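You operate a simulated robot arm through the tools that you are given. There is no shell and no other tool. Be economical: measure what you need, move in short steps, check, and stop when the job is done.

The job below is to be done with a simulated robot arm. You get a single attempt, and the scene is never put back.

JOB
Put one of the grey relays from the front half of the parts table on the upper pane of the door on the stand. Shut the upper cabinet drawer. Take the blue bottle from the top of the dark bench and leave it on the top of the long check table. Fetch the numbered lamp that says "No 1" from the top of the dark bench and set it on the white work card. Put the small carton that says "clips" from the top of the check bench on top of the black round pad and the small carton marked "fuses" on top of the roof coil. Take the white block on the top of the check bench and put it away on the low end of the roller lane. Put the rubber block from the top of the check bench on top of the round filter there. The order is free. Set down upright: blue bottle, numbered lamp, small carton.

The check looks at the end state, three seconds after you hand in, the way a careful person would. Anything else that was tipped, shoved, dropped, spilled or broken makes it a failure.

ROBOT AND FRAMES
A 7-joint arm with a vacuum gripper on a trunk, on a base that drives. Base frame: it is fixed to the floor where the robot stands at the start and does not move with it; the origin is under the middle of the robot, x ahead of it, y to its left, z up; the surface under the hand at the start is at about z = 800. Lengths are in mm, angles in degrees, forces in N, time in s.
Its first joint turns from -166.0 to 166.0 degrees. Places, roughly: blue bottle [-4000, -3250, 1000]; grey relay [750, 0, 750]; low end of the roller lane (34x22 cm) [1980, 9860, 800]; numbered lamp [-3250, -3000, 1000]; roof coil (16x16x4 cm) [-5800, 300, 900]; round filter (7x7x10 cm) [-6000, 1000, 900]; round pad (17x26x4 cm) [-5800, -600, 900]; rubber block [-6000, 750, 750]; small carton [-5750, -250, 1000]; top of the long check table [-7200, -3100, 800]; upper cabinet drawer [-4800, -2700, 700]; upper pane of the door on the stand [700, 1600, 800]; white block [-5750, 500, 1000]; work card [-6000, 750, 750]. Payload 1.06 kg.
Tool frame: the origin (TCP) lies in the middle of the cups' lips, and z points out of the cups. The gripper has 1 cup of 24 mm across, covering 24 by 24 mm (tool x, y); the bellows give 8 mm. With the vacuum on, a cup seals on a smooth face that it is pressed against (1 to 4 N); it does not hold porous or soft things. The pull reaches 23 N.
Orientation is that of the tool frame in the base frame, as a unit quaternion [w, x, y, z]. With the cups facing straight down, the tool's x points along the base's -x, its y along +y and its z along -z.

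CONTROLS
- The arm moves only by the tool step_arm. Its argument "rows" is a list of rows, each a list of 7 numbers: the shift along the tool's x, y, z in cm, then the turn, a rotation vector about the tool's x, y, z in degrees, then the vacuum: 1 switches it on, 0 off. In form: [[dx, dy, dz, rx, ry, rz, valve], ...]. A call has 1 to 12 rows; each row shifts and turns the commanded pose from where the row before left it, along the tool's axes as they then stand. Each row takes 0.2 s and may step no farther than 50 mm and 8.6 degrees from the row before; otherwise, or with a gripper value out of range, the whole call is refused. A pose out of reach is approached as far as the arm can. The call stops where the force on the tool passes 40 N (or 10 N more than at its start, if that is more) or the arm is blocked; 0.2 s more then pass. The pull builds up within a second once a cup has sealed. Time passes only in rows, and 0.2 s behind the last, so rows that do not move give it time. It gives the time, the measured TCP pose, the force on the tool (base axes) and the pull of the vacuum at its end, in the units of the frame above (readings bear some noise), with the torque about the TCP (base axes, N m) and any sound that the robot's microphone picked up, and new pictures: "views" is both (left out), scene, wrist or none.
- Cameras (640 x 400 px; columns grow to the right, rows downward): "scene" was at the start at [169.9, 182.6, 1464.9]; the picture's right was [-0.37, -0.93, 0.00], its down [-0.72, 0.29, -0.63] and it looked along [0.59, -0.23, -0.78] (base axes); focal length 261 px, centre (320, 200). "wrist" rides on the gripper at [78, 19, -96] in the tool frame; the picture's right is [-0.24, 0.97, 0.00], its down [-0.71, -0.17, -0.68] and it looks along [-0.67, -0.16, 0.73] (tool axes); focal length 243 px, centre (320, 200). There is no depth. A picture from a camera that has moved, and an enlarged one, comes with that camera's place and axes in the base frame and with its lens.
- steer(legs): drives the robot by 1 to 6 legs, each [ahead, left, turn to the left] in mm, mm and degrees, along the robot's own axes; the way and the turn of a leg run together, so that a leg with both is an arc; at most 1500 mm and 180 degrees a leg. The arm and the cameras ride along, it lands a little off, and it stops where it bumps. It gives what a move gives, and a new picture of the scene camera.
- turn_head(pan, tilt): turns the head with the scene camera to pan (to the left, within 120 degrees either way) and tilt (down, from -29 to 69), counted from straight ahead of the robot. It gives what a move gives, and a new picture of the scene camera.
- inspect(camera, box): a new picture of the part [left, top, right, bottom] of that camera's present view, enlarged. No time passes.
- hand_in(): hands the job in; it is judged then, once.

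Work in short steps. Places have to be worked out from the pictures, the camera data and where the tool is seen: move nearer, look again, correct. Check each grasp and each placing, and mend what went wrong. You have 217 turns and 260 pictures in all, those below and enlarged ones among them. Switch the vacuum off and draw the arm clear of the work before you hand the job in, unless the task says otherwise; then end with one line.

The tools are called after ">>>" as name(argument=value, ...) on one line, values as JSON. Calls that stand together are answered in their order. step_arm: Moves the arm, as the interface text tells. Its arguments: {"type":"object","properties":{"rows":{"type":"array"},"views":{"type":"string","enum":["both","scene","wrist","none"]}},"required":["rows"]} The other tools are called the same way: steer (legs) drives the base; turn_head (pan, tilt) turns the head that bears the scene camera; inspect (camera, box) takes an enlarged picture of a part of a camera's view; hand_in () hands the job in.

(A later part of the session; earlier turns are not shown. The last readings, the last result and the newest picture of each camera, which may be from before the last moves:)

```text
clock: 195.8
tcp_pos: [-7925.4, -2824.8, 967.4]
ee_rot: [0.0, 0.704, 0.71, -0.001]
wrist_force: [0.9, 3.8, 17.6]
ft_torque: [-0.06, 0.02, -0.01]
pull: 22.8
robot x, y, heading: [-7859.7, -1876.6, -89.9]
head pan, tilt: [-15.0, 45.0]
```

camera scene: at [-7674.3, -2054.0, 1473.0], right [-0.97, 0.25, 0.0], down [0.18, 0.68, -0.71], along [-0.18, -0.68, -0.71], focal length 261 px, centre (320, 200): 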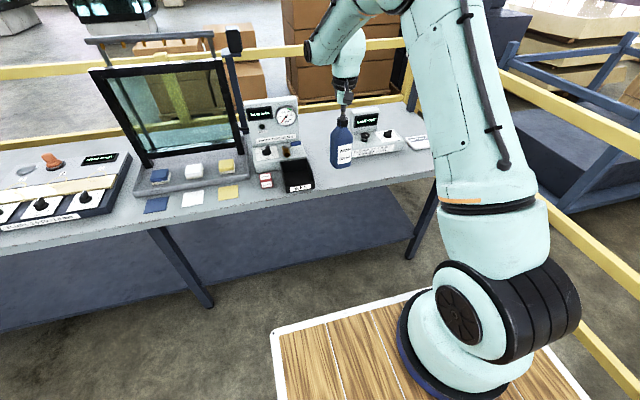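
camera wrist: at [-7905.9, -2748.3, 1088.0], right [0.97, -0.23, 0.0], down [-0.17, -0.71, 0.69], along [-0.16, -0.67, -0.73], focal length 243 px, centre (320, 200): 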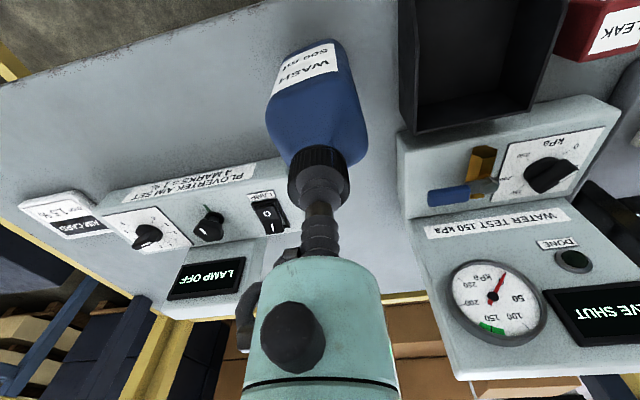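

Bottle stands (17 N). I ease off, release, wait and lift clear.

>>> step_arm(rows=[[0, 0, -0.2, 0, 0, 0, 1], [0, 0, 0, 0, 0, 0, 0], [0, 0, 0, 0, 0, 0, 0], [0, 0, 0, 0, 0, 0, 0], [0, 0, -0.5, 0, 0, 0, 0], [0, 0, -2, 0, 0, 0, 0], [0, 0, -5, 0, 0, 0, 0], [0, 0, -5, 0, 0, 0, 0], [0, 0, -5, 0, 0, 0, 0], [4, 0, 0, 0, 0, 0, 0]], views="none")

>>> inspect(camera="scene", box=[270, 80, 450, 200])

```text
clock: 197.9
tcp_pos: [-7924.2, -2786.8, 1145.0]
ee_rot: [-0.001, 0.704, 0.71, -0.001]
wrist_force: [0.8, -0.5, 0.0]
ft_torque: [0.0, -0.02, 0.0]
pull: 0.1
robot x, y, heading: [-7864.6, -1876.3, -89.7]
head pan, tilt: [-15.0, 45.0]
```

```text
3.33 times, centred on (360, 140) of scene
camera zoom: at [-7674.3, -2054.4, 1473.0], right [-0.97, 0.25, 0.0], down [0.18, 0.68, -0.71], along [-0.18, -0.68, -0.71], focal length 869 px, centre (187, 400)
```

zoom: 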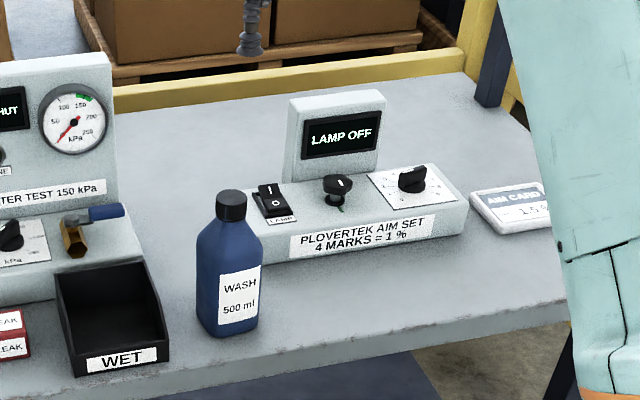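

Bottle stands upright. I retract and drive to the rear side of the check bench, facing east.

>>> step_arm(rows=[[4.5, 0, 0, 0, 0, 0, 0], [4.5, 0, 0, 0, 0, 0, 0], [4.5, 0, 0, 0, 0, 0, 0], [4.5, 0, 0, 0, 0, 0, 0], [4.5, 0, 0, 0, 0, 0, 0]], views="none")

>>> steer(legs=[[-200, 0, 0], [0, 0, 90], [650, 0, 0]])

>>> turn_head(pan=60, tilt=25)

```text
clock: 199.2
tcp_pos: [-7925.7, -2561.9, 1144.2]
ee_rot: [-0.001, 0.705, 0.709, -0.002]
wrist_force: [0.8, -1.0, -0.2]
ft_torque: [0.05, 0.01, -0.01]
pull: 0.0
robot x, y, heading: [-7863.8, -1877.4, -89.7]
head pan, tilt: [-15.0, 45.0]
```

```text
clock: 207.8
tcp_pos: [-6531.0, -1728.0, 1144.5]
ee_rot: [0.0, -0.006, 1.0, -0.002]
wrist_force: [-0.5, -0.6, 0.0]
ft_torque: [0.03, 0.0, 0.0]
pull: 0.0
robot x, y, heading: [-7216.4, -1670.4, 0.5]
head pan, tilt: [-15.0, 45.0]
camera scene: at [-7039.8, -1478.1, 1473.1], right [-0.25, -0.97, 0.0], down [-0.69, 0.18, -0.71], along [0.68, -0.18, -0.71], focal length 261 px, centre (320, 200)
```

scene: 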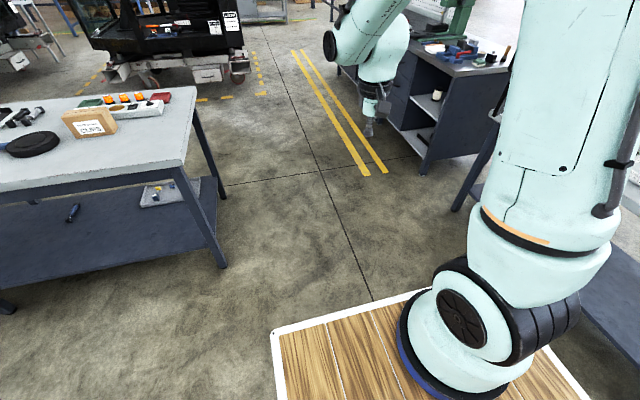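

```text
clock: 209.3
tcp_pos: [-6530.7, -1728.9, 1143.9]
ee_rot: [0.0, -0.006, 1.0, -0.001]
wrist_force: [-0.2, 0.8, -0.1]
ft_torque: [-0.01, -0.02, 0.04]
pull: 0.1
robot x, y, heading: [-7213.3, -1673.2, 0.9]
head pan, tilt: [60.0, 25.0]
camera scene: at [-7073.3, -1377.7, 1503.6], right [0.87, -0.49, 0.0], down [-0.21, -0.37, -0.91], along [0.45, 0.79, -0.42], focal length 261 px, centre (320, 200)
```

scene: 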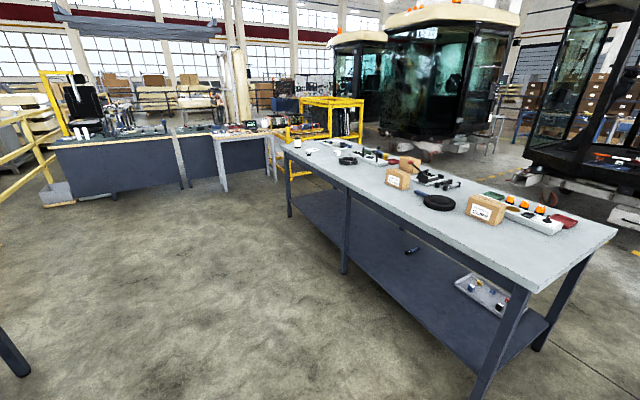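

The bench's rear edge is at x≈-6080 with room behind. I slide north to y≈-320 and approach.

>>> steer(legs=[[0, 1350, -0.9], [560, 0, 0]])

>>> turn_head(pan=0, tilt=45)

```text
clock: 218.8
tcp_pos: [-5977.0, -410.6, 1143.6]
ee_rot: [0.0, 0.004, 1.0, -0.001]
wrist_force: [-0.4, -0.3, 0.3]
ft_torque: [0.0, 0.03, 0.02]
pull: 0.1
robot x, y, heading: [-6662.1, -335.2, -0.3]
head pan, tilt: [60.0, 25.0]
camera scene: at [-6511.1, -48.7, 1503.6], right [0.86, -0.51, 0.0], down [-0.22, -0.36, -0.91], along [0.46, 0.78, -0.42], focal length 261 px, centre (320, 200)
```

scene: 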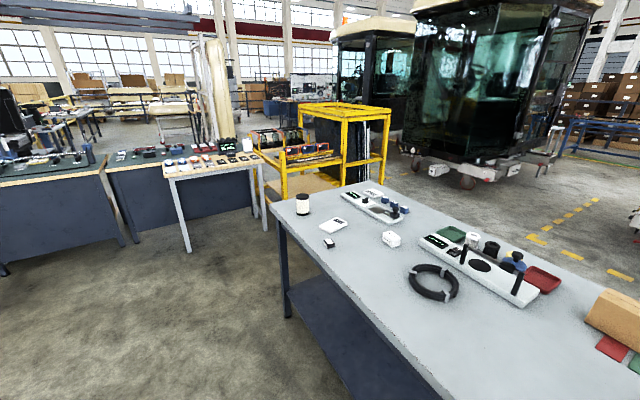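

```text
clock: 220.1
tcp_pos: [-5976.1, -411.3, 1143.1]
ee_rot: [0.0, 0.005, 1.0, -0.001]
wrist_force: [0.2, -0.2, -0.3]
ft_torque: [-0.02, 0.0, 0.0]
pull: 0.1
robot x, y, heading: [-6658.9, -336.7, -0.4]
head pan, tilt: [0.0, 45.0]
camera scene: at [-6476.7, -128.8, 1473.1], right [-0.01, -1.0, 0.0], down [-0.71, 0.01, -0.71], along [0.71, -0.01, -0.71], focal length 261 px, centre (320, 200)
```

scene: 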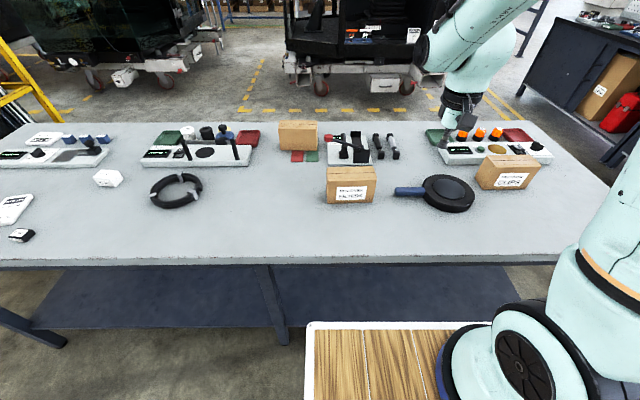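

I enlarge to read the carton labels.

>>> inspect(camera="scene", box=[310, 150, 390, 210])

>>> inspect(camera="scene", box=[380, 130, 560, 230])

```text
6.67 times, centred on (350, 180) of scene
camera zoom: at [-6476.7, -128.8, 1473.1], right [-0.01, -1.0, 0.0], down [-0.71, 0.01, -0.71], along [0.71, -0.01, -0.71], focal length 1737 px, centre (120, 333)
```

zoom: 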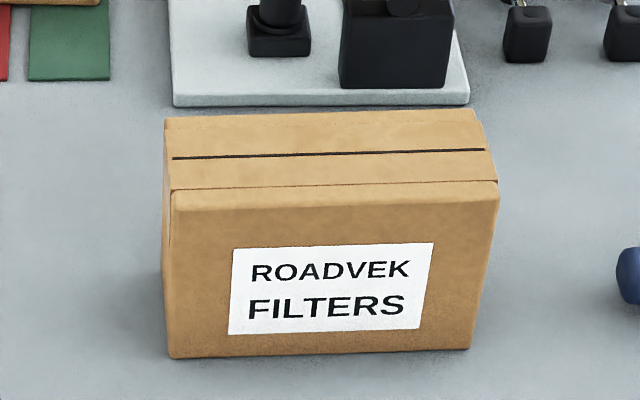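

```text
3.56 times, centred on (470, 180) of scene
camera zoom: at [-6476.7, -128.8, 1473.1], right [-0.01, -1.0, 0.0], down [-0.71, 0.01, -0.71], along [0.71, -0.01, -0.71], focal length 926 px, centre (-213, 271)
```

zoom: 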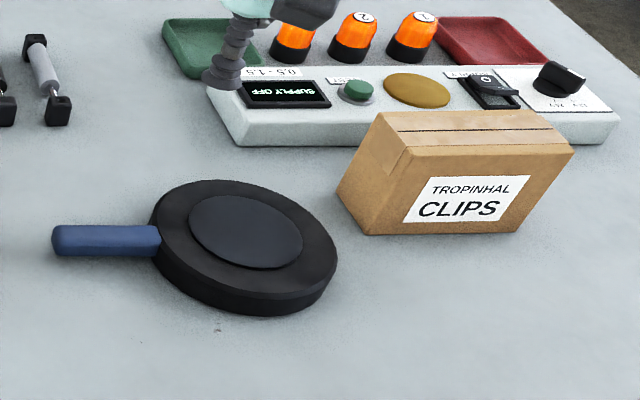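

Right carton is "CLIPS", middle "FILTERS", front one is FUSES; pad is the black disc. I move the tool towards the clips carton for a wrist view.

>>> step_arm(rows=[[-1, -4, 1, 0, 0, 0, 0], [-1, -4, 1, 0, 0, 0, 0], [-1, -4, 1, 0, 0, 0, 0], [-1, -4, 1, 0, 0, 0, 0]])

```text
clock: 221.1
tcp_pos: [-5938.3, -571.0, 1105.5]
ee_rot: [0.001, 0.003, 1.0, -0.001]
wrist_force: [-0.6, 0.6, 0.3]
ft_torque: [-0.05, 0.01, 0.01]
pull: 0.0
robot x, y, heading: [-6657.4, -336.5, -0.7]
head pan, tilt: [0.0, 45.0]
camera scene: at [-6477.1, -128.3, 1473.0], right [-0.01, -1.0, 0.0], down [-0.71, 0.01, -0.71], along [0.71, -0.01, -0.71], focal length 261 px, centre (320, 200)
camera wrist: at [-6016.3, -551.5, 1200.2], right [0.24, 0.97, 0.0], down [0.71, -0.17, 0.69], along [0.67, -0.17, -0.73], focal length 243 px, centre (320, 200)
```

scene: 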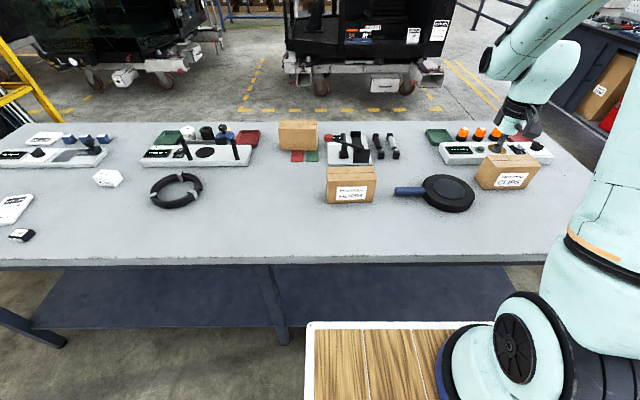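
wrist: 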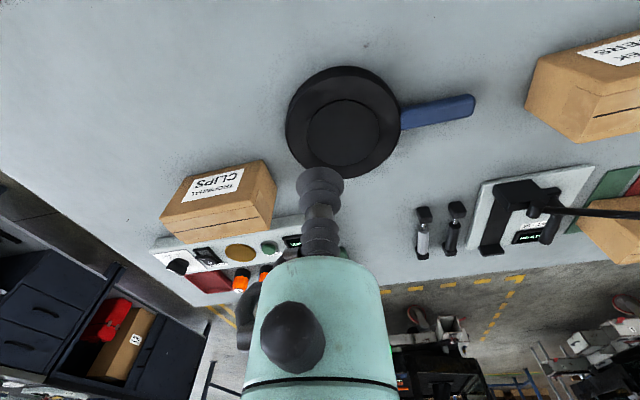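

I enlarge both views on the clips carton and pad for triangulation.

>>> inspect(camera="wrist", box=[150, 60, 410, 260])

>>> inspect(camera="scene", box=[390, 140, 550, 220])

```text
2.00 times, centred on (280, 160) of wrist
camera zoom: at [-6016.3, -551.5, 1200.2], right [0.24, 0.97, 0.0], down [0.71, -0.17, 0.69], along [0.67, -0.17, -0.73], focal length 485 px, centre (400, 280)
```

zoom: 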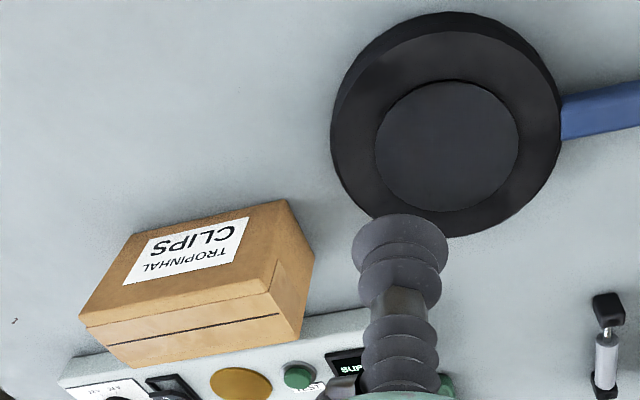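

```text
4.00 times, centred on (470, 180) of scene
camera zoom: at [-6477.1, -128.3, 1473.0], right [-0.01, -1.0, 0.0], down [-0.71, 0.01, -0.71], along [0.71, -0.01, -0.71], focal length 1042 px, centre (-280, 280)
```

zoom: 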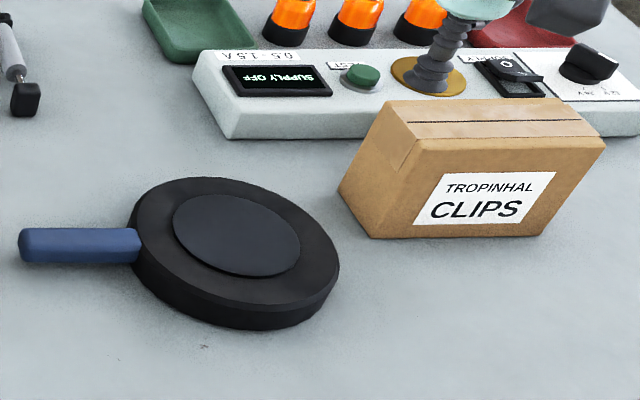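

Clips top is at about (-5770, -790, ~945). I go above its near flap and look again.

>>> step_arm(rows=[[-2.5, -3.65, 0, 0, 0, 0, 0], [-2.5, -3.65, 0, 0, 0, 0, 0], [-2.5, -3.65, 0, 0, 0, 0, 0], [-2.5, -3.65, 1, 0, 0, 0, 0], [-2.5, -3.65, 1, 0, 0, 0, 0], [-2.5, -3.65, 1, 0, 0, 0, 0], [0, 0, 4, 0, 0, 0, 0], [0, 0, 0, 0, 0, 0, 0]], views="none")

>>> inspect(camera="wrist", box=[200, 60, 440, 260])

>>> inspect(camera="scene", box=[440, 120, 560, 200])

```text
clock: 222.9
tcp_pos: [-5791.3, -790.5, 1033.8]
ee_rot: [-0.001, 0.004, 1.0, -0.001]
wrist_force: [-0.4, 0.3, -0.2]
ft_torque: [-0.01, -0.01, -0.02]
pull: 0.0
robot x, y, heading: [-6659.1, -339.2, -0.4]
head pan, tilt: [0.0, 45.0]
```

```text
2.00 times, centred on (320, 160) of wrist
camera zoom: at [-5868.8, -771.7, 1129.2], right [0.24, 0.97, 0.0], down [0.71, -0.18, 0.69], along [0.66, -0.17, -0.73], focal length 485 px, centre (320, 280)
```

zoom: 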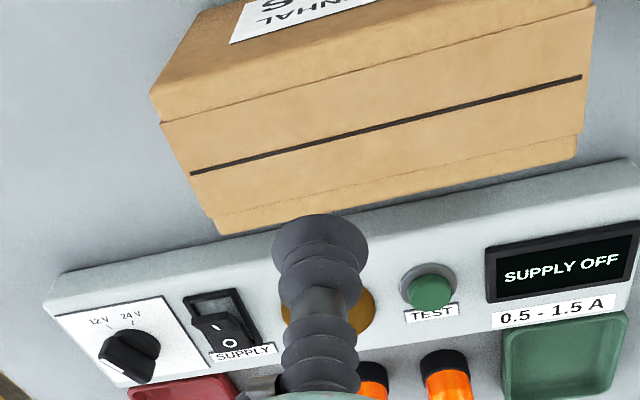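

```text
5.00 times, centred on (500, 160) of scene
camera zoom: at [-6476.8, -128.9, 1473.1], right [-0.01, -1.0, 0.0], down [-0.71, 0.01, -0.71], along [0.71, -0.01, -0.71], focal length 1303 px, centre (-580, 400)
```

zoom: 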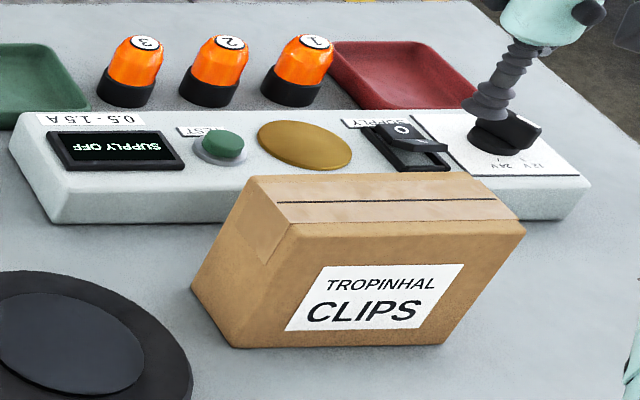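

Refined: carton top centre (-5787, -769, 962), box aligned with y. I centre over it and descend.

>>> step_arm(rows=[[-0.4, 2.1, 0, 0, 0, 0, 0], [0, 0, 4, 0, 0, 0, 0], [0, 0, 2.2, 0, 0, 0, 1], [0, 0, 0.4, 0, 0, 0, 1], [0, 0, 0.3, 0, 0, 0, 1], [0, 0, 0.3, 0, 0, 0, 1], [0, 0, 0, 0, 0, 0, 1], [0, 0, 0, 0, 0, 0, 1]], views="wrist")

```text
clock: 224.7
tcp_pos: [-5785.6, -770.7, 961.6]
ee_rot: [0.0, 0.004, 1.0, -0.001]
wrist_force: [1.1, -0.1, -0.2]
ft_torque: [0.0, 0.0, 0.0]
pull: 22.6
robot x, y, heading: [-6661.0, -339.4, -0.7]
head pan, tilt: [0.0, 45.0]
camera wrist: at [-5863.8, -751.2, 1057.0], right [0.24, 0.97, 0.0], down [0.71, -0.18, 0.69], along [0.66, -0.17, -0.73], focal length 243 px, centre (320, 200)
```

wrist: 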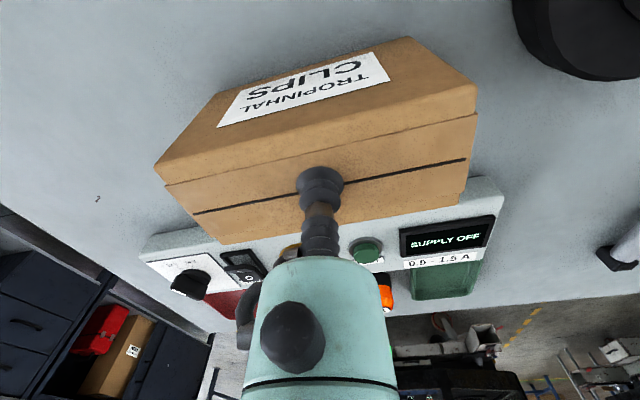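

Sealed at 22.6 N. I lift and carry it over the pad, at about (-5853, -559, 896).

>>> step_arm(rows=[[0, 0, -2, 0, 0, 0, 1], [0, 0, -4, 0, 0, 0, 1], [0, 0, -4, 0, 0, 0, 1], [0, 0, -3, 0, 0, 0, 1], [1.34, 4.24, 0, 0, 0, 0, 1], [1.34, 4.24, 0, 0, 0, 0, 1], [1.34, 4.24, 0, 0, 0, 0, 1], [1.34, 4.24, 0, 0, 0, 0, 1], [1.34, 4.24, 0, 0, 0, 0, 1], [0, 0, 0, 0, 0, 0, 1]])

>>> inspect(camera="scene", box=[380, 120, 540, 220])

```text
clock: 226.9
tcp_pos: [-5850.3, -558.9, 1089.8]
ee_rot: [0.0, 0.004, 1.0, -0.001]
wrist_force: [-0.3, 0.0, -3.5]
ft_torque: [0.0, 0.0, 0.07]
pull: 22.8
robot x, y, heading: [-6658.7, -332.9, -0.6]
head pan, tilt: [0.0, 45.0]
camera scene: at [-6476.6, -128.9, 1473.1], right [-0.01, -1.0, 0.0], down [-0.71, 0.01, -0.71], along [0.71, -0.01, -0.71], focal length 261 px, centre (320, 200)
camera wrist: at [-5928.5, -539.4, 1186.1], right [0.24, 0.97, 0.0], down [0.71, -0.18, 0.69], along [0.66, -0.17, -0.73], focal length 243 px, centre (320, 200)
```

scene: 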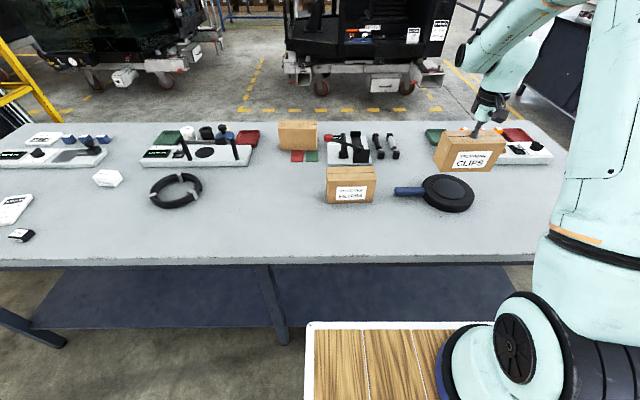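
wrist: 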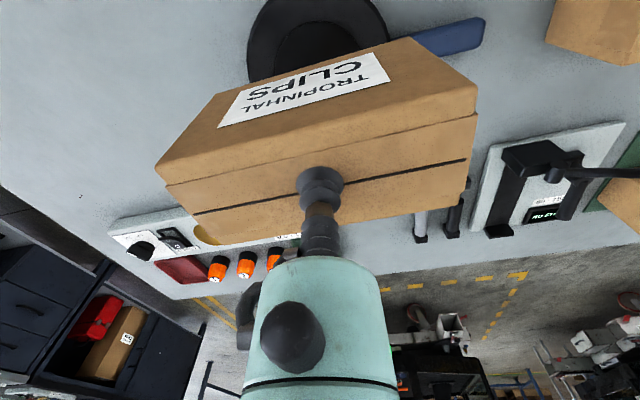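

```text
4.00 times, centred on (460, 170) of scene
camera zoom: at [-6476.6, -128.9, 1473.1], right [-0.01, -1.0, 0.0], down [-0.71, 0.01, -0.71], along [0.71, -0.01, -0.71], focal length 1042 px, centre (-240, 320)
```

zoom: 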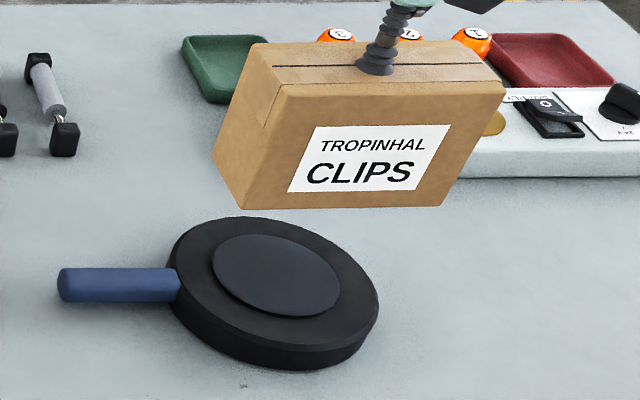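

I check the pad's centre in the wrist view.

>>> inspect(camera="wrist", box=[220, 0, 500, 120])

```text
2.29 times, centred on (360, 60) of wrist
camera zoom: at [-5928.5, -539.4, 1186.1], right [0.24, 0.97, 0.0], down [0.71, -0.18, 0.69], along [0.66, -0.17, -0.73], focal length 555 px, centre (229, 520)
```

zoom: 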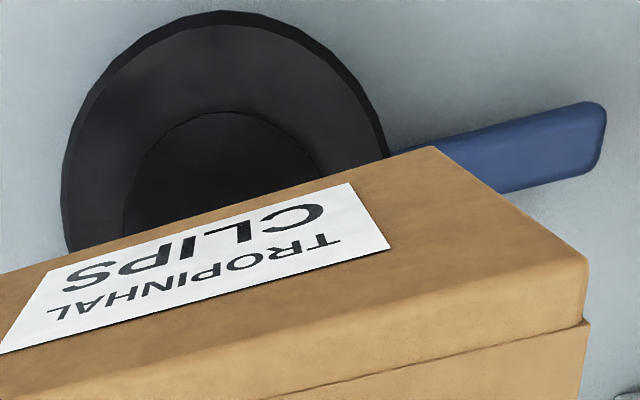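

Pad centre refined to about (-5865, -555, ~905). I correct and lower.

>>> step_arm(rows=[[1.4, 0.4, 0, 0, 0, 0, 1], [0, 0, 3, 0, 0, 0, 1], [0, 0, 2, 0, 0, 0, 1], [0, 0, 1, 0, 0, 0, 1], [0, 0, 0, 0, 0, 0, 1]], views="none")

>>> inspect(camera="scene", box=[380, 120, 540, 220])

```text
clock: 228.1
tcp_pos: [-5864.5, -554.8, 1030.9]
ee_rot: [0.0, 0.005, 1.0, -0.001]
wrist_force: [0.6, 0.6, -2.9]
ft_torque: [0.03, 0.02, 0.01]
pull: 22.8
robot x, y, heading: [-6657.7, -338.0, -0.4]
head pan, tilt: [0.0, 45.0]
```

```text
4.00 times, centred on (460, 170) of scene
camera zoom: at [-6476.7, -128.9, 1473.1], right [-0.01, -1.0, 0.0], down [-0.71, 0.01, -0.71], along [0.71, -0.01, -0.71], focal length 1042 px, centre (-240, 320)
```

zoom: 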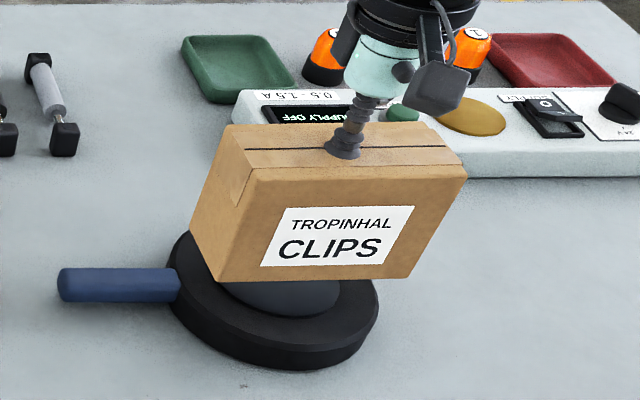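

Looks centred. I lower in small steps until contact.

>>> step_arm(rows=[[0, 0, 0.6, 0, 0, 0, 1], [0, 0, 0.4, 0, 0, 0, 1], [0, 0, 0.3, 0, 0, 0, 1], [0, 0, 0.3, 0, 0, 0, 1], [0, 0, 0, 0, 0, 0, 1]], views="none")

>>> inspect(camera="scene", box=[380, 120, 540, 220])

```text
clock: 229.3
tcp_pos: [-5864.7, -554.8, 1015.1]
ee_rot: [0.0, 0.004, 1.0, -0.001]
wrist_force: [-1.0, -0.4, -2.9]
ft_torque: [0.0, 0.01, -0.01]
pull: 23.1
robot x, y, heading: [-6663.7, -337.8, -0.7]
head pan, tilt: [0.0, 45.0]
```

```text
4.00 times, centred on (460, 170) of scene
camera zoom: at [-6476.6, -128.9, 1473.1], right [-0.01, -1.0, 0.0], down [-0.71, 0.01, -0.71], along [0.71, -0.01, -0.71], focal length 1042 px, centre (-240, 320)
```

zoom: 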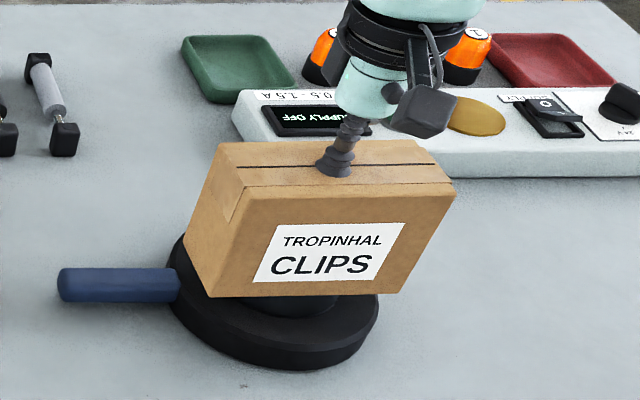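

Within 5 mm; I nudge and continue down.

>>> step_arm(rows=[[0, 0.4, 0.2, 0, 0, 0, 1], [0, 0, 0.3, 0, 0, 0, 1], [0, 0, 0.3, 0, 0, 0, 1], [0, 0, 0, 0, 0, 0, 1]], views="none")

```text
clock: 230.3
tcp_pos: [-5864.9, -550.4, 1008.4]
ee_rot: [0.0, 0.004, 1.0, -0.001]
wrist_force: [0.7, -0.6, -3.8]
ft_torque: [0.03, 0.04, 0.0]
pull: 22.7
robot x, y, heading: [-6663.2, -335.7, -0.8]
head pan, tilt: [0.0, 45.0]
```

>>> step_arm(rows=[[0, 0, 0.3, 0, 0, 0, 1], [0, 0, 0.3, 0, 0, 0, 1], [0, 0, 0.3, 0, 0, 0, 1], [0, 0, 0, 0, 0, 0, 1]], views="none")

>>> inspect(camera="scene", box=[380, 120, 540, 220])

```text
clock: 231.3
tcp_pos: [-5864.1, -550.3, 998.1]
ee_rot: [0.0, 0.004, 1.0, -0.001]
wrist_force: [1.0, 0.0, -2.9]
ft_torque: [0.04, 0.0, -0.03]
pull: 23.1
robot x, y, heading: [-6662.2, -334.1, -0.5]
head pan, tilt: [0.0, 45.0]
```

```text
4.00 times, centred on (460, 170) of scene
camera zoom: at [-6476.6, -128.9, 1473.1], right [-0.01, -1.0, 0.0], down [-0.71, 0.01, -0.71], along [0.71, -0.01, -0.71], focal length 1042 px, centre (-240, 320)
```

zoom: 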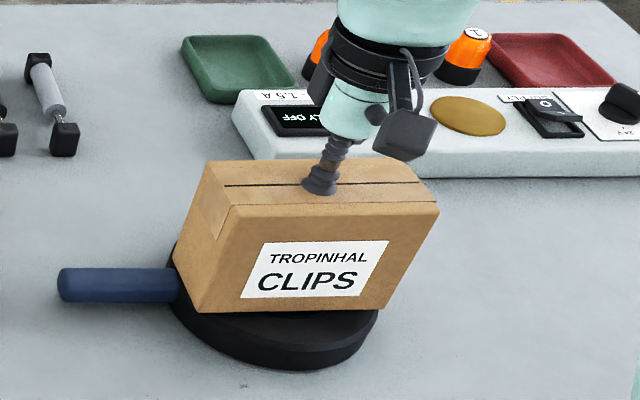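

The carton looks ~15 mm too near; I shift it +x and continue down.

>>> step_arm(rows=[[-1.5, 0, 0, 0, 0, 0, 1], [0, 0, 0.3, 0, 0, 0, 1], [0, 0, 0.3, 0, 0, 0, 1], [0, 0, 0, 0, 0, 0, 1]], views="none")

>>> inspect(camera="scene", box=[380, 120, 540, 220])

```text
clock: 232.3
tcp_pos: [-5849.2, -550.1, 994.5]
ee_rot: [0.0, 0.005, 1.0, -0.002]
wrist_force: [0.3, -0.4, 6.0]
ft_torque: [0.01, 0.0, 0.0]
pull: 22.7
robot x, y, heading: [-6658.5, -339.4, -0.5]
head pan, tilt: [0.0, 45.0]
```

```text
4.00 times, centred on (460, 170) of scene
camera zoom: at [-6477.0, -128.8, 1473.1], right [-0.01, -1.0, 0.0], down [-0.71, 0.01, -0.71], along [0.71, -0.01, -0.71], focal length 1042 px, centre (-240, 320)
```

zoom: 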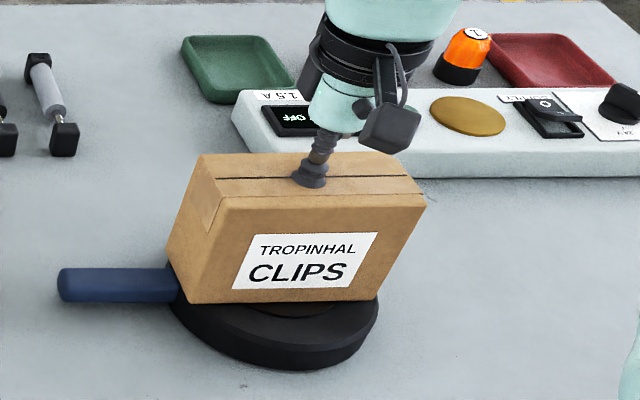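

Contact and well centred. I release, wait and lift.

>>> step_arm(rows=[[0, 0, 0, 0, 0, 0, 0], [0, 0, 0, 0, 0, 0, 0], [0, 0, 0, 0, 0, 0, 0], [0, 0, -0.5, 0, 0, 0, 0], [0, 0, -2, 0, 0, 0, 0], [0, 0, -4, 0, 0, 0, 0], [0, 0, -4, 0, 0, 0, 0]])

>>> inspect(camera="scene", box=[380, 120, 540, 220])

```text
clock: 233.9
tcp_pos: [-5847.7, -548.8, 1097.3]
ee_rot: [0.001, 0.004, 1.0, -0.001]
wrist_force: [0.4, -0.1, -0.1]
ft_torque: [0.0, -0.02, 0.01]
pull: 0.1
robot x, y, heading: [-6661.0, -338.7, -0.5]
head pan, tilt: [0.0, 45.0]
camera scene: at [-6476.4, -128.9, 1473.0], right [-0.01, -1.0, 0.0], down [-0.71, 0.01, -0.71], along [0.71, -0.01, -0.71], focal length 261 px, centre (320, 200)
camera wrist: at [-5926.5, -530.1, 1192.8], right [0.24, 0.97, 0.0], down [0.71, -0.18, 0.69], along [0.66, -0.17, -0.73], focal length 243 px, centre (320, 200)
```

scene: 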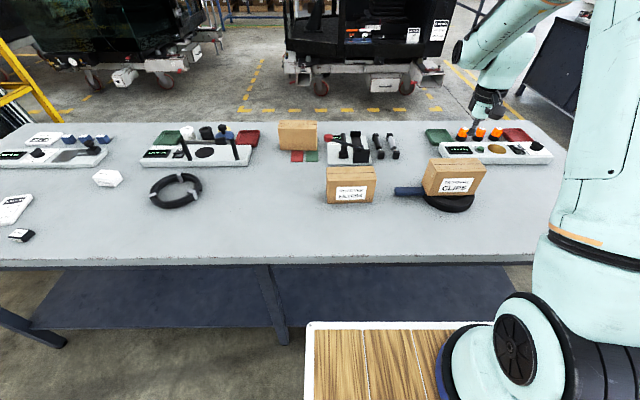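
wrist: 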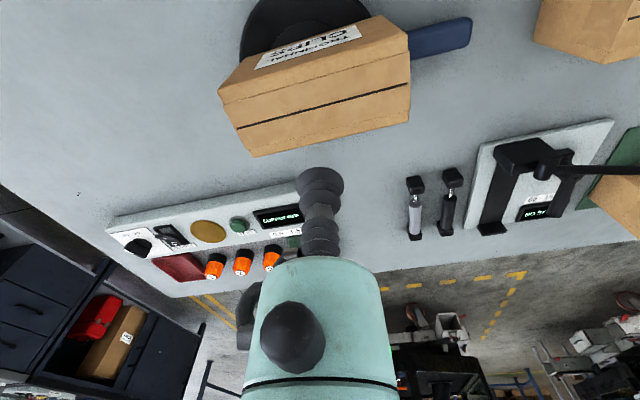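

```text
4.00 times, centred on (460, 170) of scene
camera zoom: at [-6476.4, -128.9, 1473.0], right [-0.01, -1.0, 0.0], down [-0.71, 0.01, -0.71], along [0.71, -0.01, -0.71], focal length 1042 px, centre (-240, 320)
```

zoom: 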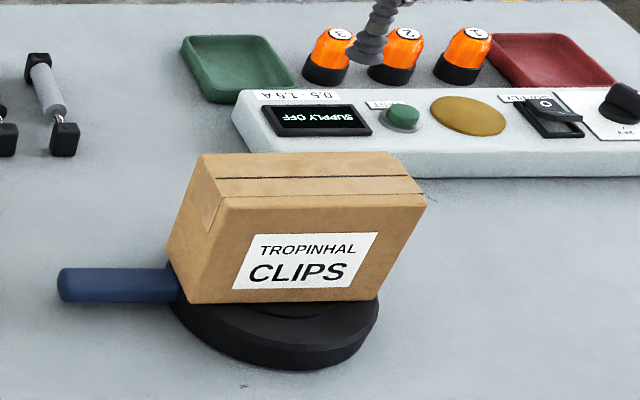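

Clips carton is settled on the pad. Next FUSES, near (-5553, -57): I sidestep left and move slightly nearer.

>>> steer(legs=[[0, 260, 0.6], [85, 0, 0]])

>>> step_arm(rows=[[-4, 2, 0, 0, 0, 0, 0], [-4, 2, 0, 0, 0, 0, 0], [-4, 2, 0, 0, 0, 0, 0]])

```text
clock: 236.4
tcp_pos: [-5759.7, -277.6, 1097.6]
ee_rot: [0.0, 0.0, 1.0, -0.001]
wrist_force: [-0.1, 0.5, -0.1]
ft_torque: [-0.01, -0.02, 0.0]
pull: 0.0
robot x, y, heading: [-6572.6, -72.7, 0.3]
head pan, tilt: [0.0, 45.0]
camera scene: at [-6391.7, 136.8, 1473.1], right [0.0, -1.0, 0.0], down [-0.71, 0.0, -0.71], along [0.71, 0.0, -0.71], focal length 261 px, centre (320, 200)
```

scene: 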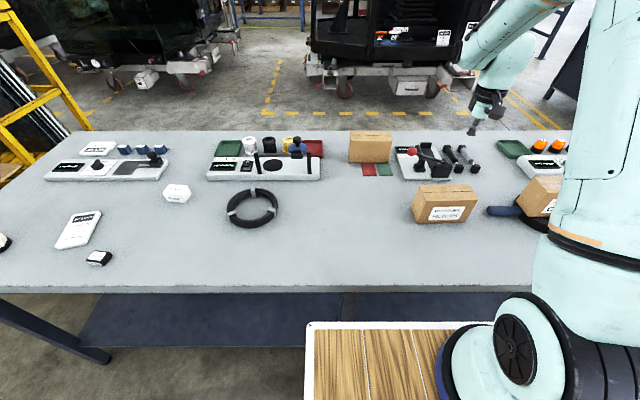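

```text
clock: 237.2
tcp_pos: [-5639.1, -218.7, 1096.5]
ee_rot: [0.001, -0.001, 1.0, -0.001]
wrist_force: [0.7, -0.4, 0.5]
ft_torque: [-0.02, 0.0, -0.03]
pull: 0.0
robot x, y, heading: [-6572.5, -78.9, -0.1]
head pan, tilt: [0.0, 45.0]
camera scene: at [-6392.2, 136.6, 1473.1], right [0.0, -1.0, 0.0], down [-0.71, 0.0, -0.71], along [0.71, 0.0, -0.71], focal length 261 px, centre (320, 200)
camera wrist: at [-5717.5, -199.6, 1191.9], right [0.24, 0.97, 0.0], down [0.71, -0.17, 0.69], along [0.67, -0.16, -0.73], focal length 243 px, centre (320, 200)
```

scene: 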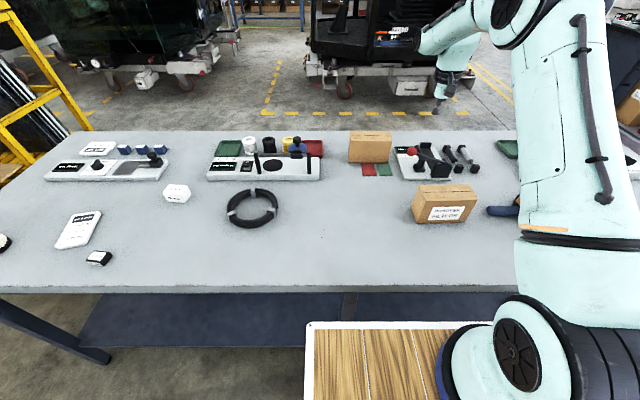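
wrist: 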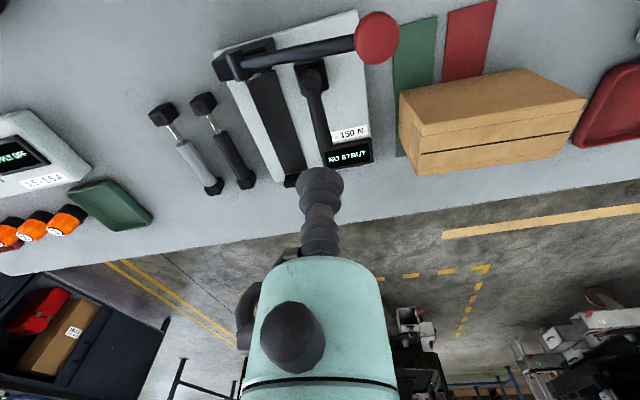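

Fuses carton top centre comes to about (-5545, -51). I move over it.

>>> step_arm(rows=[[0, 4.2, 0, 0, 0, 0, 0], [0, 4.2, 0, 0, 0, 0, 0], [0, 4.2, 0, 0, 0, 0, 0], [-3, 4.0, 0, 0, 0, 0, 0], [-3, 0, 0, 0, 0, 0, 0], [-3, 0, 0, 0, 0, 0, 0], [0, 0, 4, 0, 0, 0, 0], [0, 0, 2, 0, 0, 0, 0]])

>>> inspect(camera="wrist", box=[200, 60, 440, 260])

```text
clock: 239.0
tcp_pos: [-5549.8, -51.8, 1038.0]
ee_rot: [0.001, 0.0, 1.0, -0.002]
wrist_force: [0.0, -0.4, -0.2]
ft_torque: [0.0, -0.02, -0.02]
pull: 0.0
robot x, y, heading: [-6572.9, -74.8, -0.2]
head pan, tilt: [0.0, 45.0]
camera scene: at [-6392.0, 136.9, 1473.1], right [0.0, -1.0, 0.0], down [-0.71, 0.0, -0.71], along [0.71, 0.0, -0.71], focal length 261 px, centre (320, 200)
camera wrist: at [-5628.3, -33.1, 1133.1], right [0.23, 0.97, 0.0], down [0.71, -0.17, 0.69], along [0.67, -0.16, -0.73], focal length 243 px, centre (320, 200)
```

scene: 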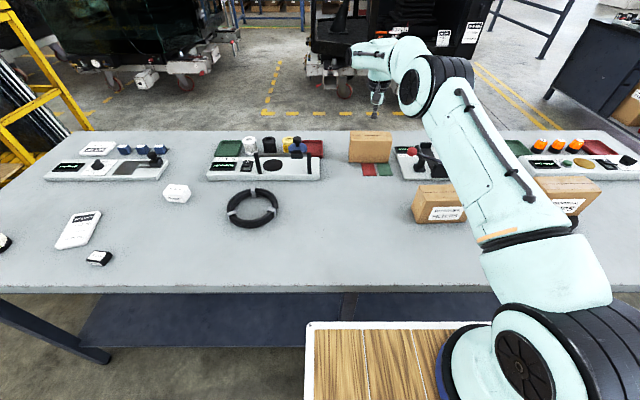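
wrist: 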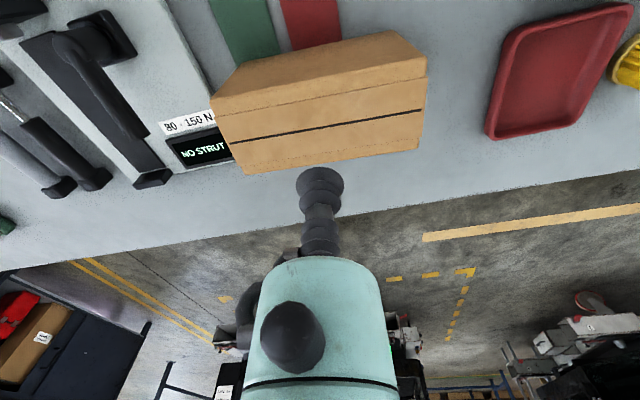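

```text
2.00 times, centred on (320, 160) of wrist
camera zoom: at [-5628.3, -33.1, 1133.1], right [0.23, 0.97, 0.0], down [0.71, -0.17, 0.69], along [0.67, -0.16, -0.73], focal length 485 px, centre (320, 280)
```

zoom: 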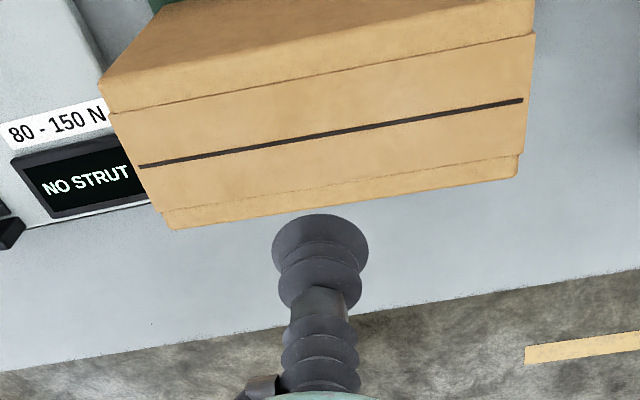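

Refined centre (-5545, -49). I adjust and descend as with the other carton.

>>> step_arm(rows=[[-0.5, 0.3, 3, 0, 0, 0, 1], [0, 0, 3.6, 0, 0, 0, 1], [0, 0, 0.4, 0, 0, 0, 1], [0, 0, 0.4, 0, 0, 0, 1], [0, 0, 0.3, 0, 0, 0, 1], [0, 0, 0, 0, 0, 0, 1], [0, 0, 0, 0, 0, 0, 1]], views="wrist")

```text
clock: 240.6
tcp_pos: [-5544.3, -48.8, 961.4]
ee_rot: [0.002, 0.001, 1.0, 0.0]
wrist_force: [2.0, 0.3, 16.0]
ft_torque: [0.08, 0.05, 0.0]
pull: 23.1
robot x, y, heading: [-6575.1, -70.2, -0.1]
head pan, tilt: [0.0, 45.0]
camera wrist: at [-5623.3, -30.4, 1056.5], right [0.23, 0.97, 0.0], down [0.71, -0.17, 0.69], along [0.67, -0.16, -0.73], focal length 243 px, centre (320, 200)
```

wrist: 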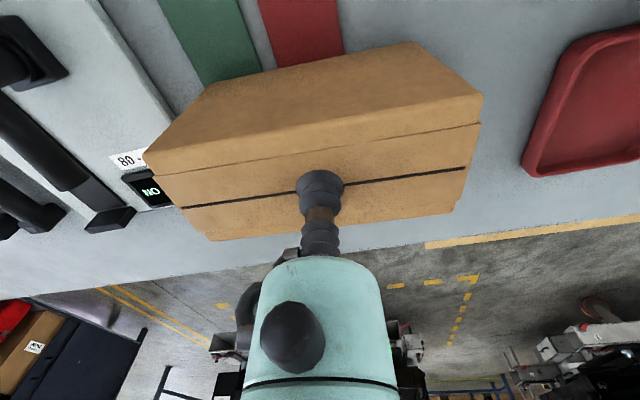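

Sealed. I lift and move towards the coil for a wrist view.

>>> step_arm(rows=[[0, 0, -2, 0, 0, 0, 1], [0, 0, -4, 0, 0, 0, 1], [0, 0, -4, 0, 0, 0, 1], [0, 0, -4, 0, 0, 0, 1], [3, 3.5, 0, 0, 0, 0, 1], [3, 3.5, 0, 0, 0, 0, 1], [3, 3.5, 0, 0, 0, 0, 1], [3, 3.5, 0, 0, 0, 0, 1], [3, 3.5, 0, 0, 0, 0, 1], [3, 3.5, 0, 0, 0, 0, 1], [3, 3.5, 0, 0, 0, 0, 1], [3, 3.5, 0, 0, 0, 0, 1]])

>>> inspect(camera="scene", box=[200, 130, 360, 250])

```text
clock: 243.2
tcp_pos: [-5785.6, 229.2, 1098.7]
ee_rot: [-0.001, 0.0, 1.0, -0.001]
wrist_force: [1.0, -1.1, -4.5]
ft_torque: [0.03, -0.02, 0.0]
pull: 22.6
robot x, y, heading: [-6570.3, -74.0, -0.1]
head pan, tilt: [0.0, 45.0]
camera scene: at [-6391.2, 136.4, 1473.0], right [0.0, -1.0, 0.0], down [-0.71, 0.0, -0.71], along [0.71, 0.0, -0.71], focal length 261 px, centre (320, 200)
camera wrist: at [-5863.0, 248.0, 1193.6], right [0.24, 0.97, 0.0], down [0.71, -0.17, 0.69], along [0.67, -0.16, -0.73], focal length 243 px, centre (320, 200)
```

scene: 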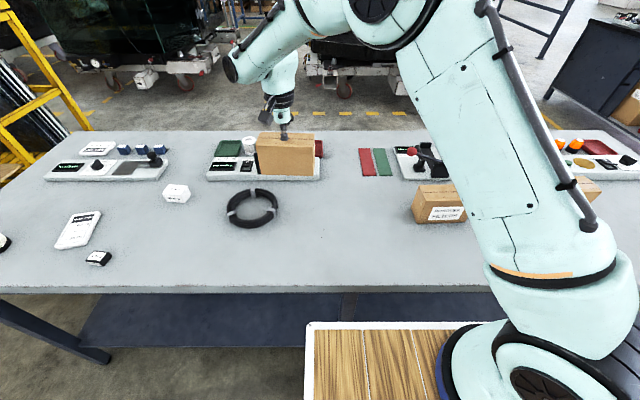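
wrist: 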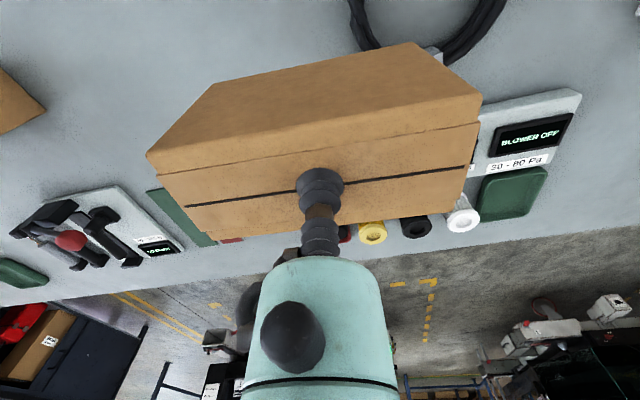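

```text
3.33 times, centred on (280, 190) of scene
camera zoom: at [-6391.2, 136.4, 1473.0], right [0.0, -1.0, 0.0], down [-0.71, 0.0, -0.71], along [0.71, 0.0, -0.71], focal length 869 px, centre (453, 233)
```

zoom: 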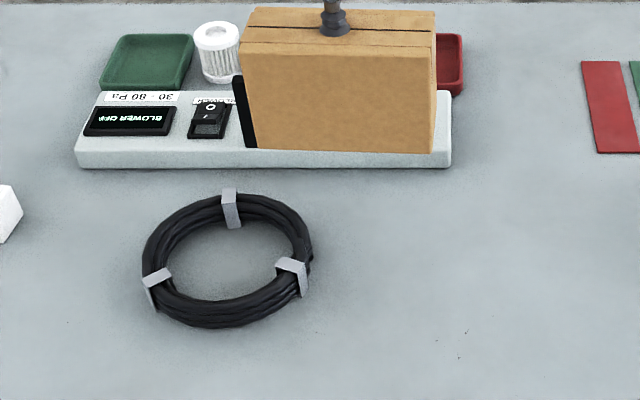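

Coil centre is about (-5837, 346). I move the carton above it and lower partway.

>>> step_arm(rows=[[1.9, 3.9, 0, 0, 0, 0, 1], [1.9, 3.9, 0, 0, 0, 0, 1], [1.8, 3.9, 0, 0, 0, 0, 1], [0, 0, 4, 0, 0, 0, 1], [0, 0, 3, 0, 0, 0, 1], [0, 0, 0, 0, 0, 0, 1]])

>>> inspect(camera="scene", box=[200, 130, 360, 250])

```text
clock: 244.6
tcp_pos: [-5840.8, 349.2, 1028.0]
ee_rot: [0.0, -0.001, 1.0, -0.001]
wrist_force: [-0.9, -0.6, -3.0]
ft_torque: [0.02, -0.01, -0.02]
pull: 23.2
robot x, y, heading: [-6572.9, -74.4, -0.5]
head pan, tilt: [0.0, 45.0]
camera scene: at [-6391.8, 137.0, 1473.0], right [0.0, -1.0, 0.0], down [-0.71, 0.0, -0.71], along [0.71, 0.0, -0.71], focal length 261 px, centre (320, 200)
camera wrist: at [-5919.8, 367.0, 1124.0], right [0.23, 0.97, 0.0], down [0.71, -0.17, 0.69], along [0.67, -0.16, -0.73], focal length 243 px, centre (320, 200)
```

scene: 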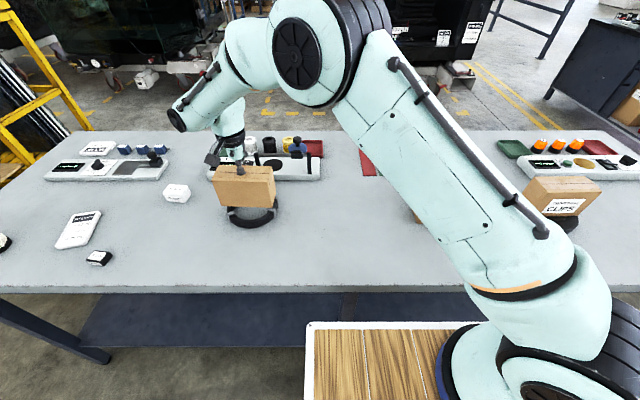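
wrist: 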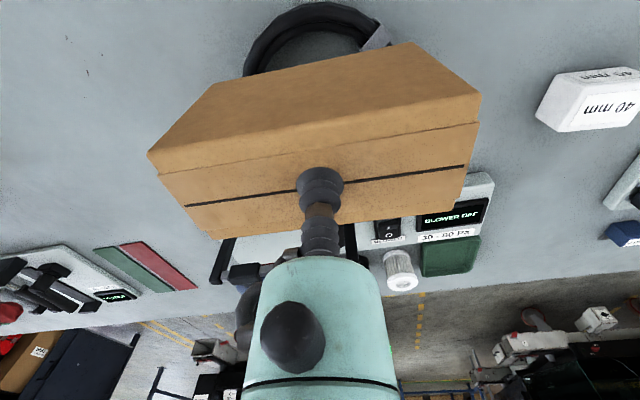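

```text
3.33 times, centred on (280, 190) of scene
camera zoom: at [-6391.8, 137.0, 1473.0], right [0.0, -1.0, 0.0], down [-0.71, 0.0, -0.71], along [0.71, 0.0, -0.71], focal length 869 px, centre (453, 233)
```

zoom: 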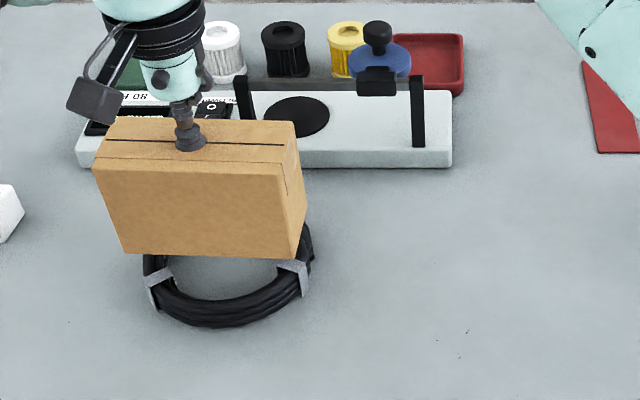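

Alignment is good; I shift 7 mm nearer so the side clips sit under it, then lower.

>>> step_arm(rows=[[0.7, 0.0, 1, 0, 0, 0, 1], [0, 0, 0.7, 0, 0, 0, 1], [0, 0, 0.4, 0, 0, 0, 1], [0, 0, 0.3, 0, 0, 0, 1], [0, 0, 0, 0, 0, 0, 1]], views="none")

>>> inspect(camera="scene", box=[200, 130, 360, 250])

```text
clock: 245.8
tcp_pos: [-5848.1, 348.4, 1006.0]
ee_rot: [0.0, -0.001, 1.0, -0.001]
wrist_force: [0.3, -0.2, -3.4]
ft_torque: [0.04, 0.0, 0.03]
pull: 22.9
robot x, y, heading: [-6574.2, -75.6, -0.0]
head pan, tilt: [0.0, 45.0]
```

```text
3.33 times, centred on (280, 190) of scene
camera zoom: at [-6391.7, 137.0, 1473.0], right [0.0, -1.0, 0.0], down [-0.71, 0.0, -0.71], along [0.71, 0.0, -0.71], focal length 869 px, centre (453, 233)
```

zoom: 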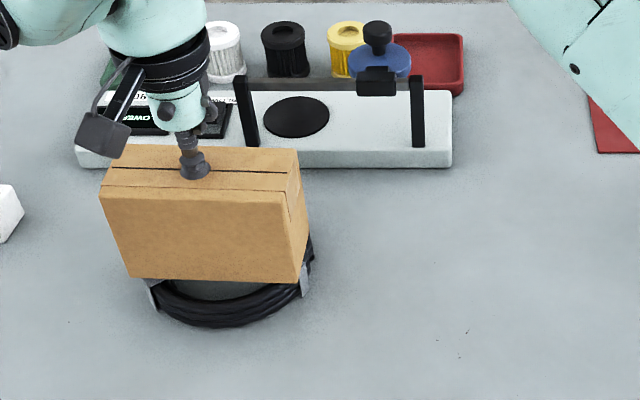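

I shift 6 mm to the right (−y) and lower to contact.

>>> step_arm(rows=[[0, -0.6, 0.2, 0, 0, 0, 1], [0, 0, 0.3, 0, 0, 0, 1], [0, 0, 0.3, 0, 0, 0, 1], [0, 0, 0, 0, 0, 0, 1]], views="none")

```text
clock: 246.8
tcp_pos: [-5847.5, 341.8, 997.2]
ee_rot: [0.0, 0.0, 1.0, -0.001]
wrist_force: [0.4, -0.7, -3.1]
ft_torque: [-0.01, 0.0, 0.0]
pull: 22.5
robot x, y, heading: [-6571.0, -74.5, -0.2]
head pan, tilt: [0.0, 45.0]
```

>>> step_arm(rows=[[0, 0, 0.3, 0, 0, 0, 1], [0, 0, 0.3, 0, 0, 0, 1], [0, 0, 0, 0, 0, 0, 1]], views="none")

>>> inspect(camera="scene", box=[200, 130, 360, 250])

```text
clock: 247.6
tcp_pos: [-5848.8, 341.9, 992.2]
ee_rot: [0.001, -0.001, 1.0, 0.0]
wrist_force: [2.0, 2.8, 16.7]
ft_torque: [0.04, 0.07, 0.01]
pull: 23.0
robot x, y, heading: [-6572.5, -73.3, -0.1]
head pan, tilt: [0.0, 45.0]
```

```text
3.33 times, centred on (280, 190) of scene
camera zoom: at [-6392.3, 136.7, 1473.2], right [0.0, -1.0, 0.0], down [-0.71, 0.0, -0.71], along [0.71, 0.0, -0.71], focal length 869 px, centre (453, 233)
```

zoom: 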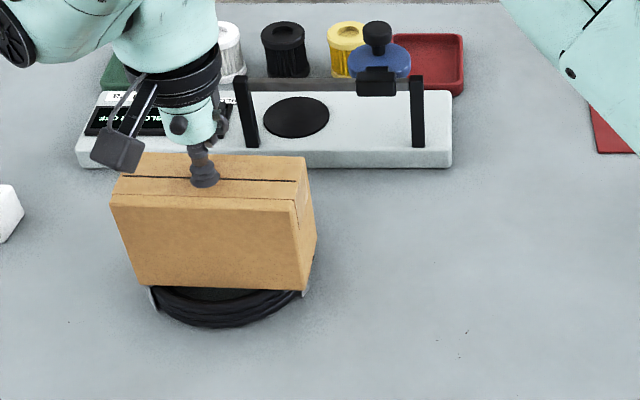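

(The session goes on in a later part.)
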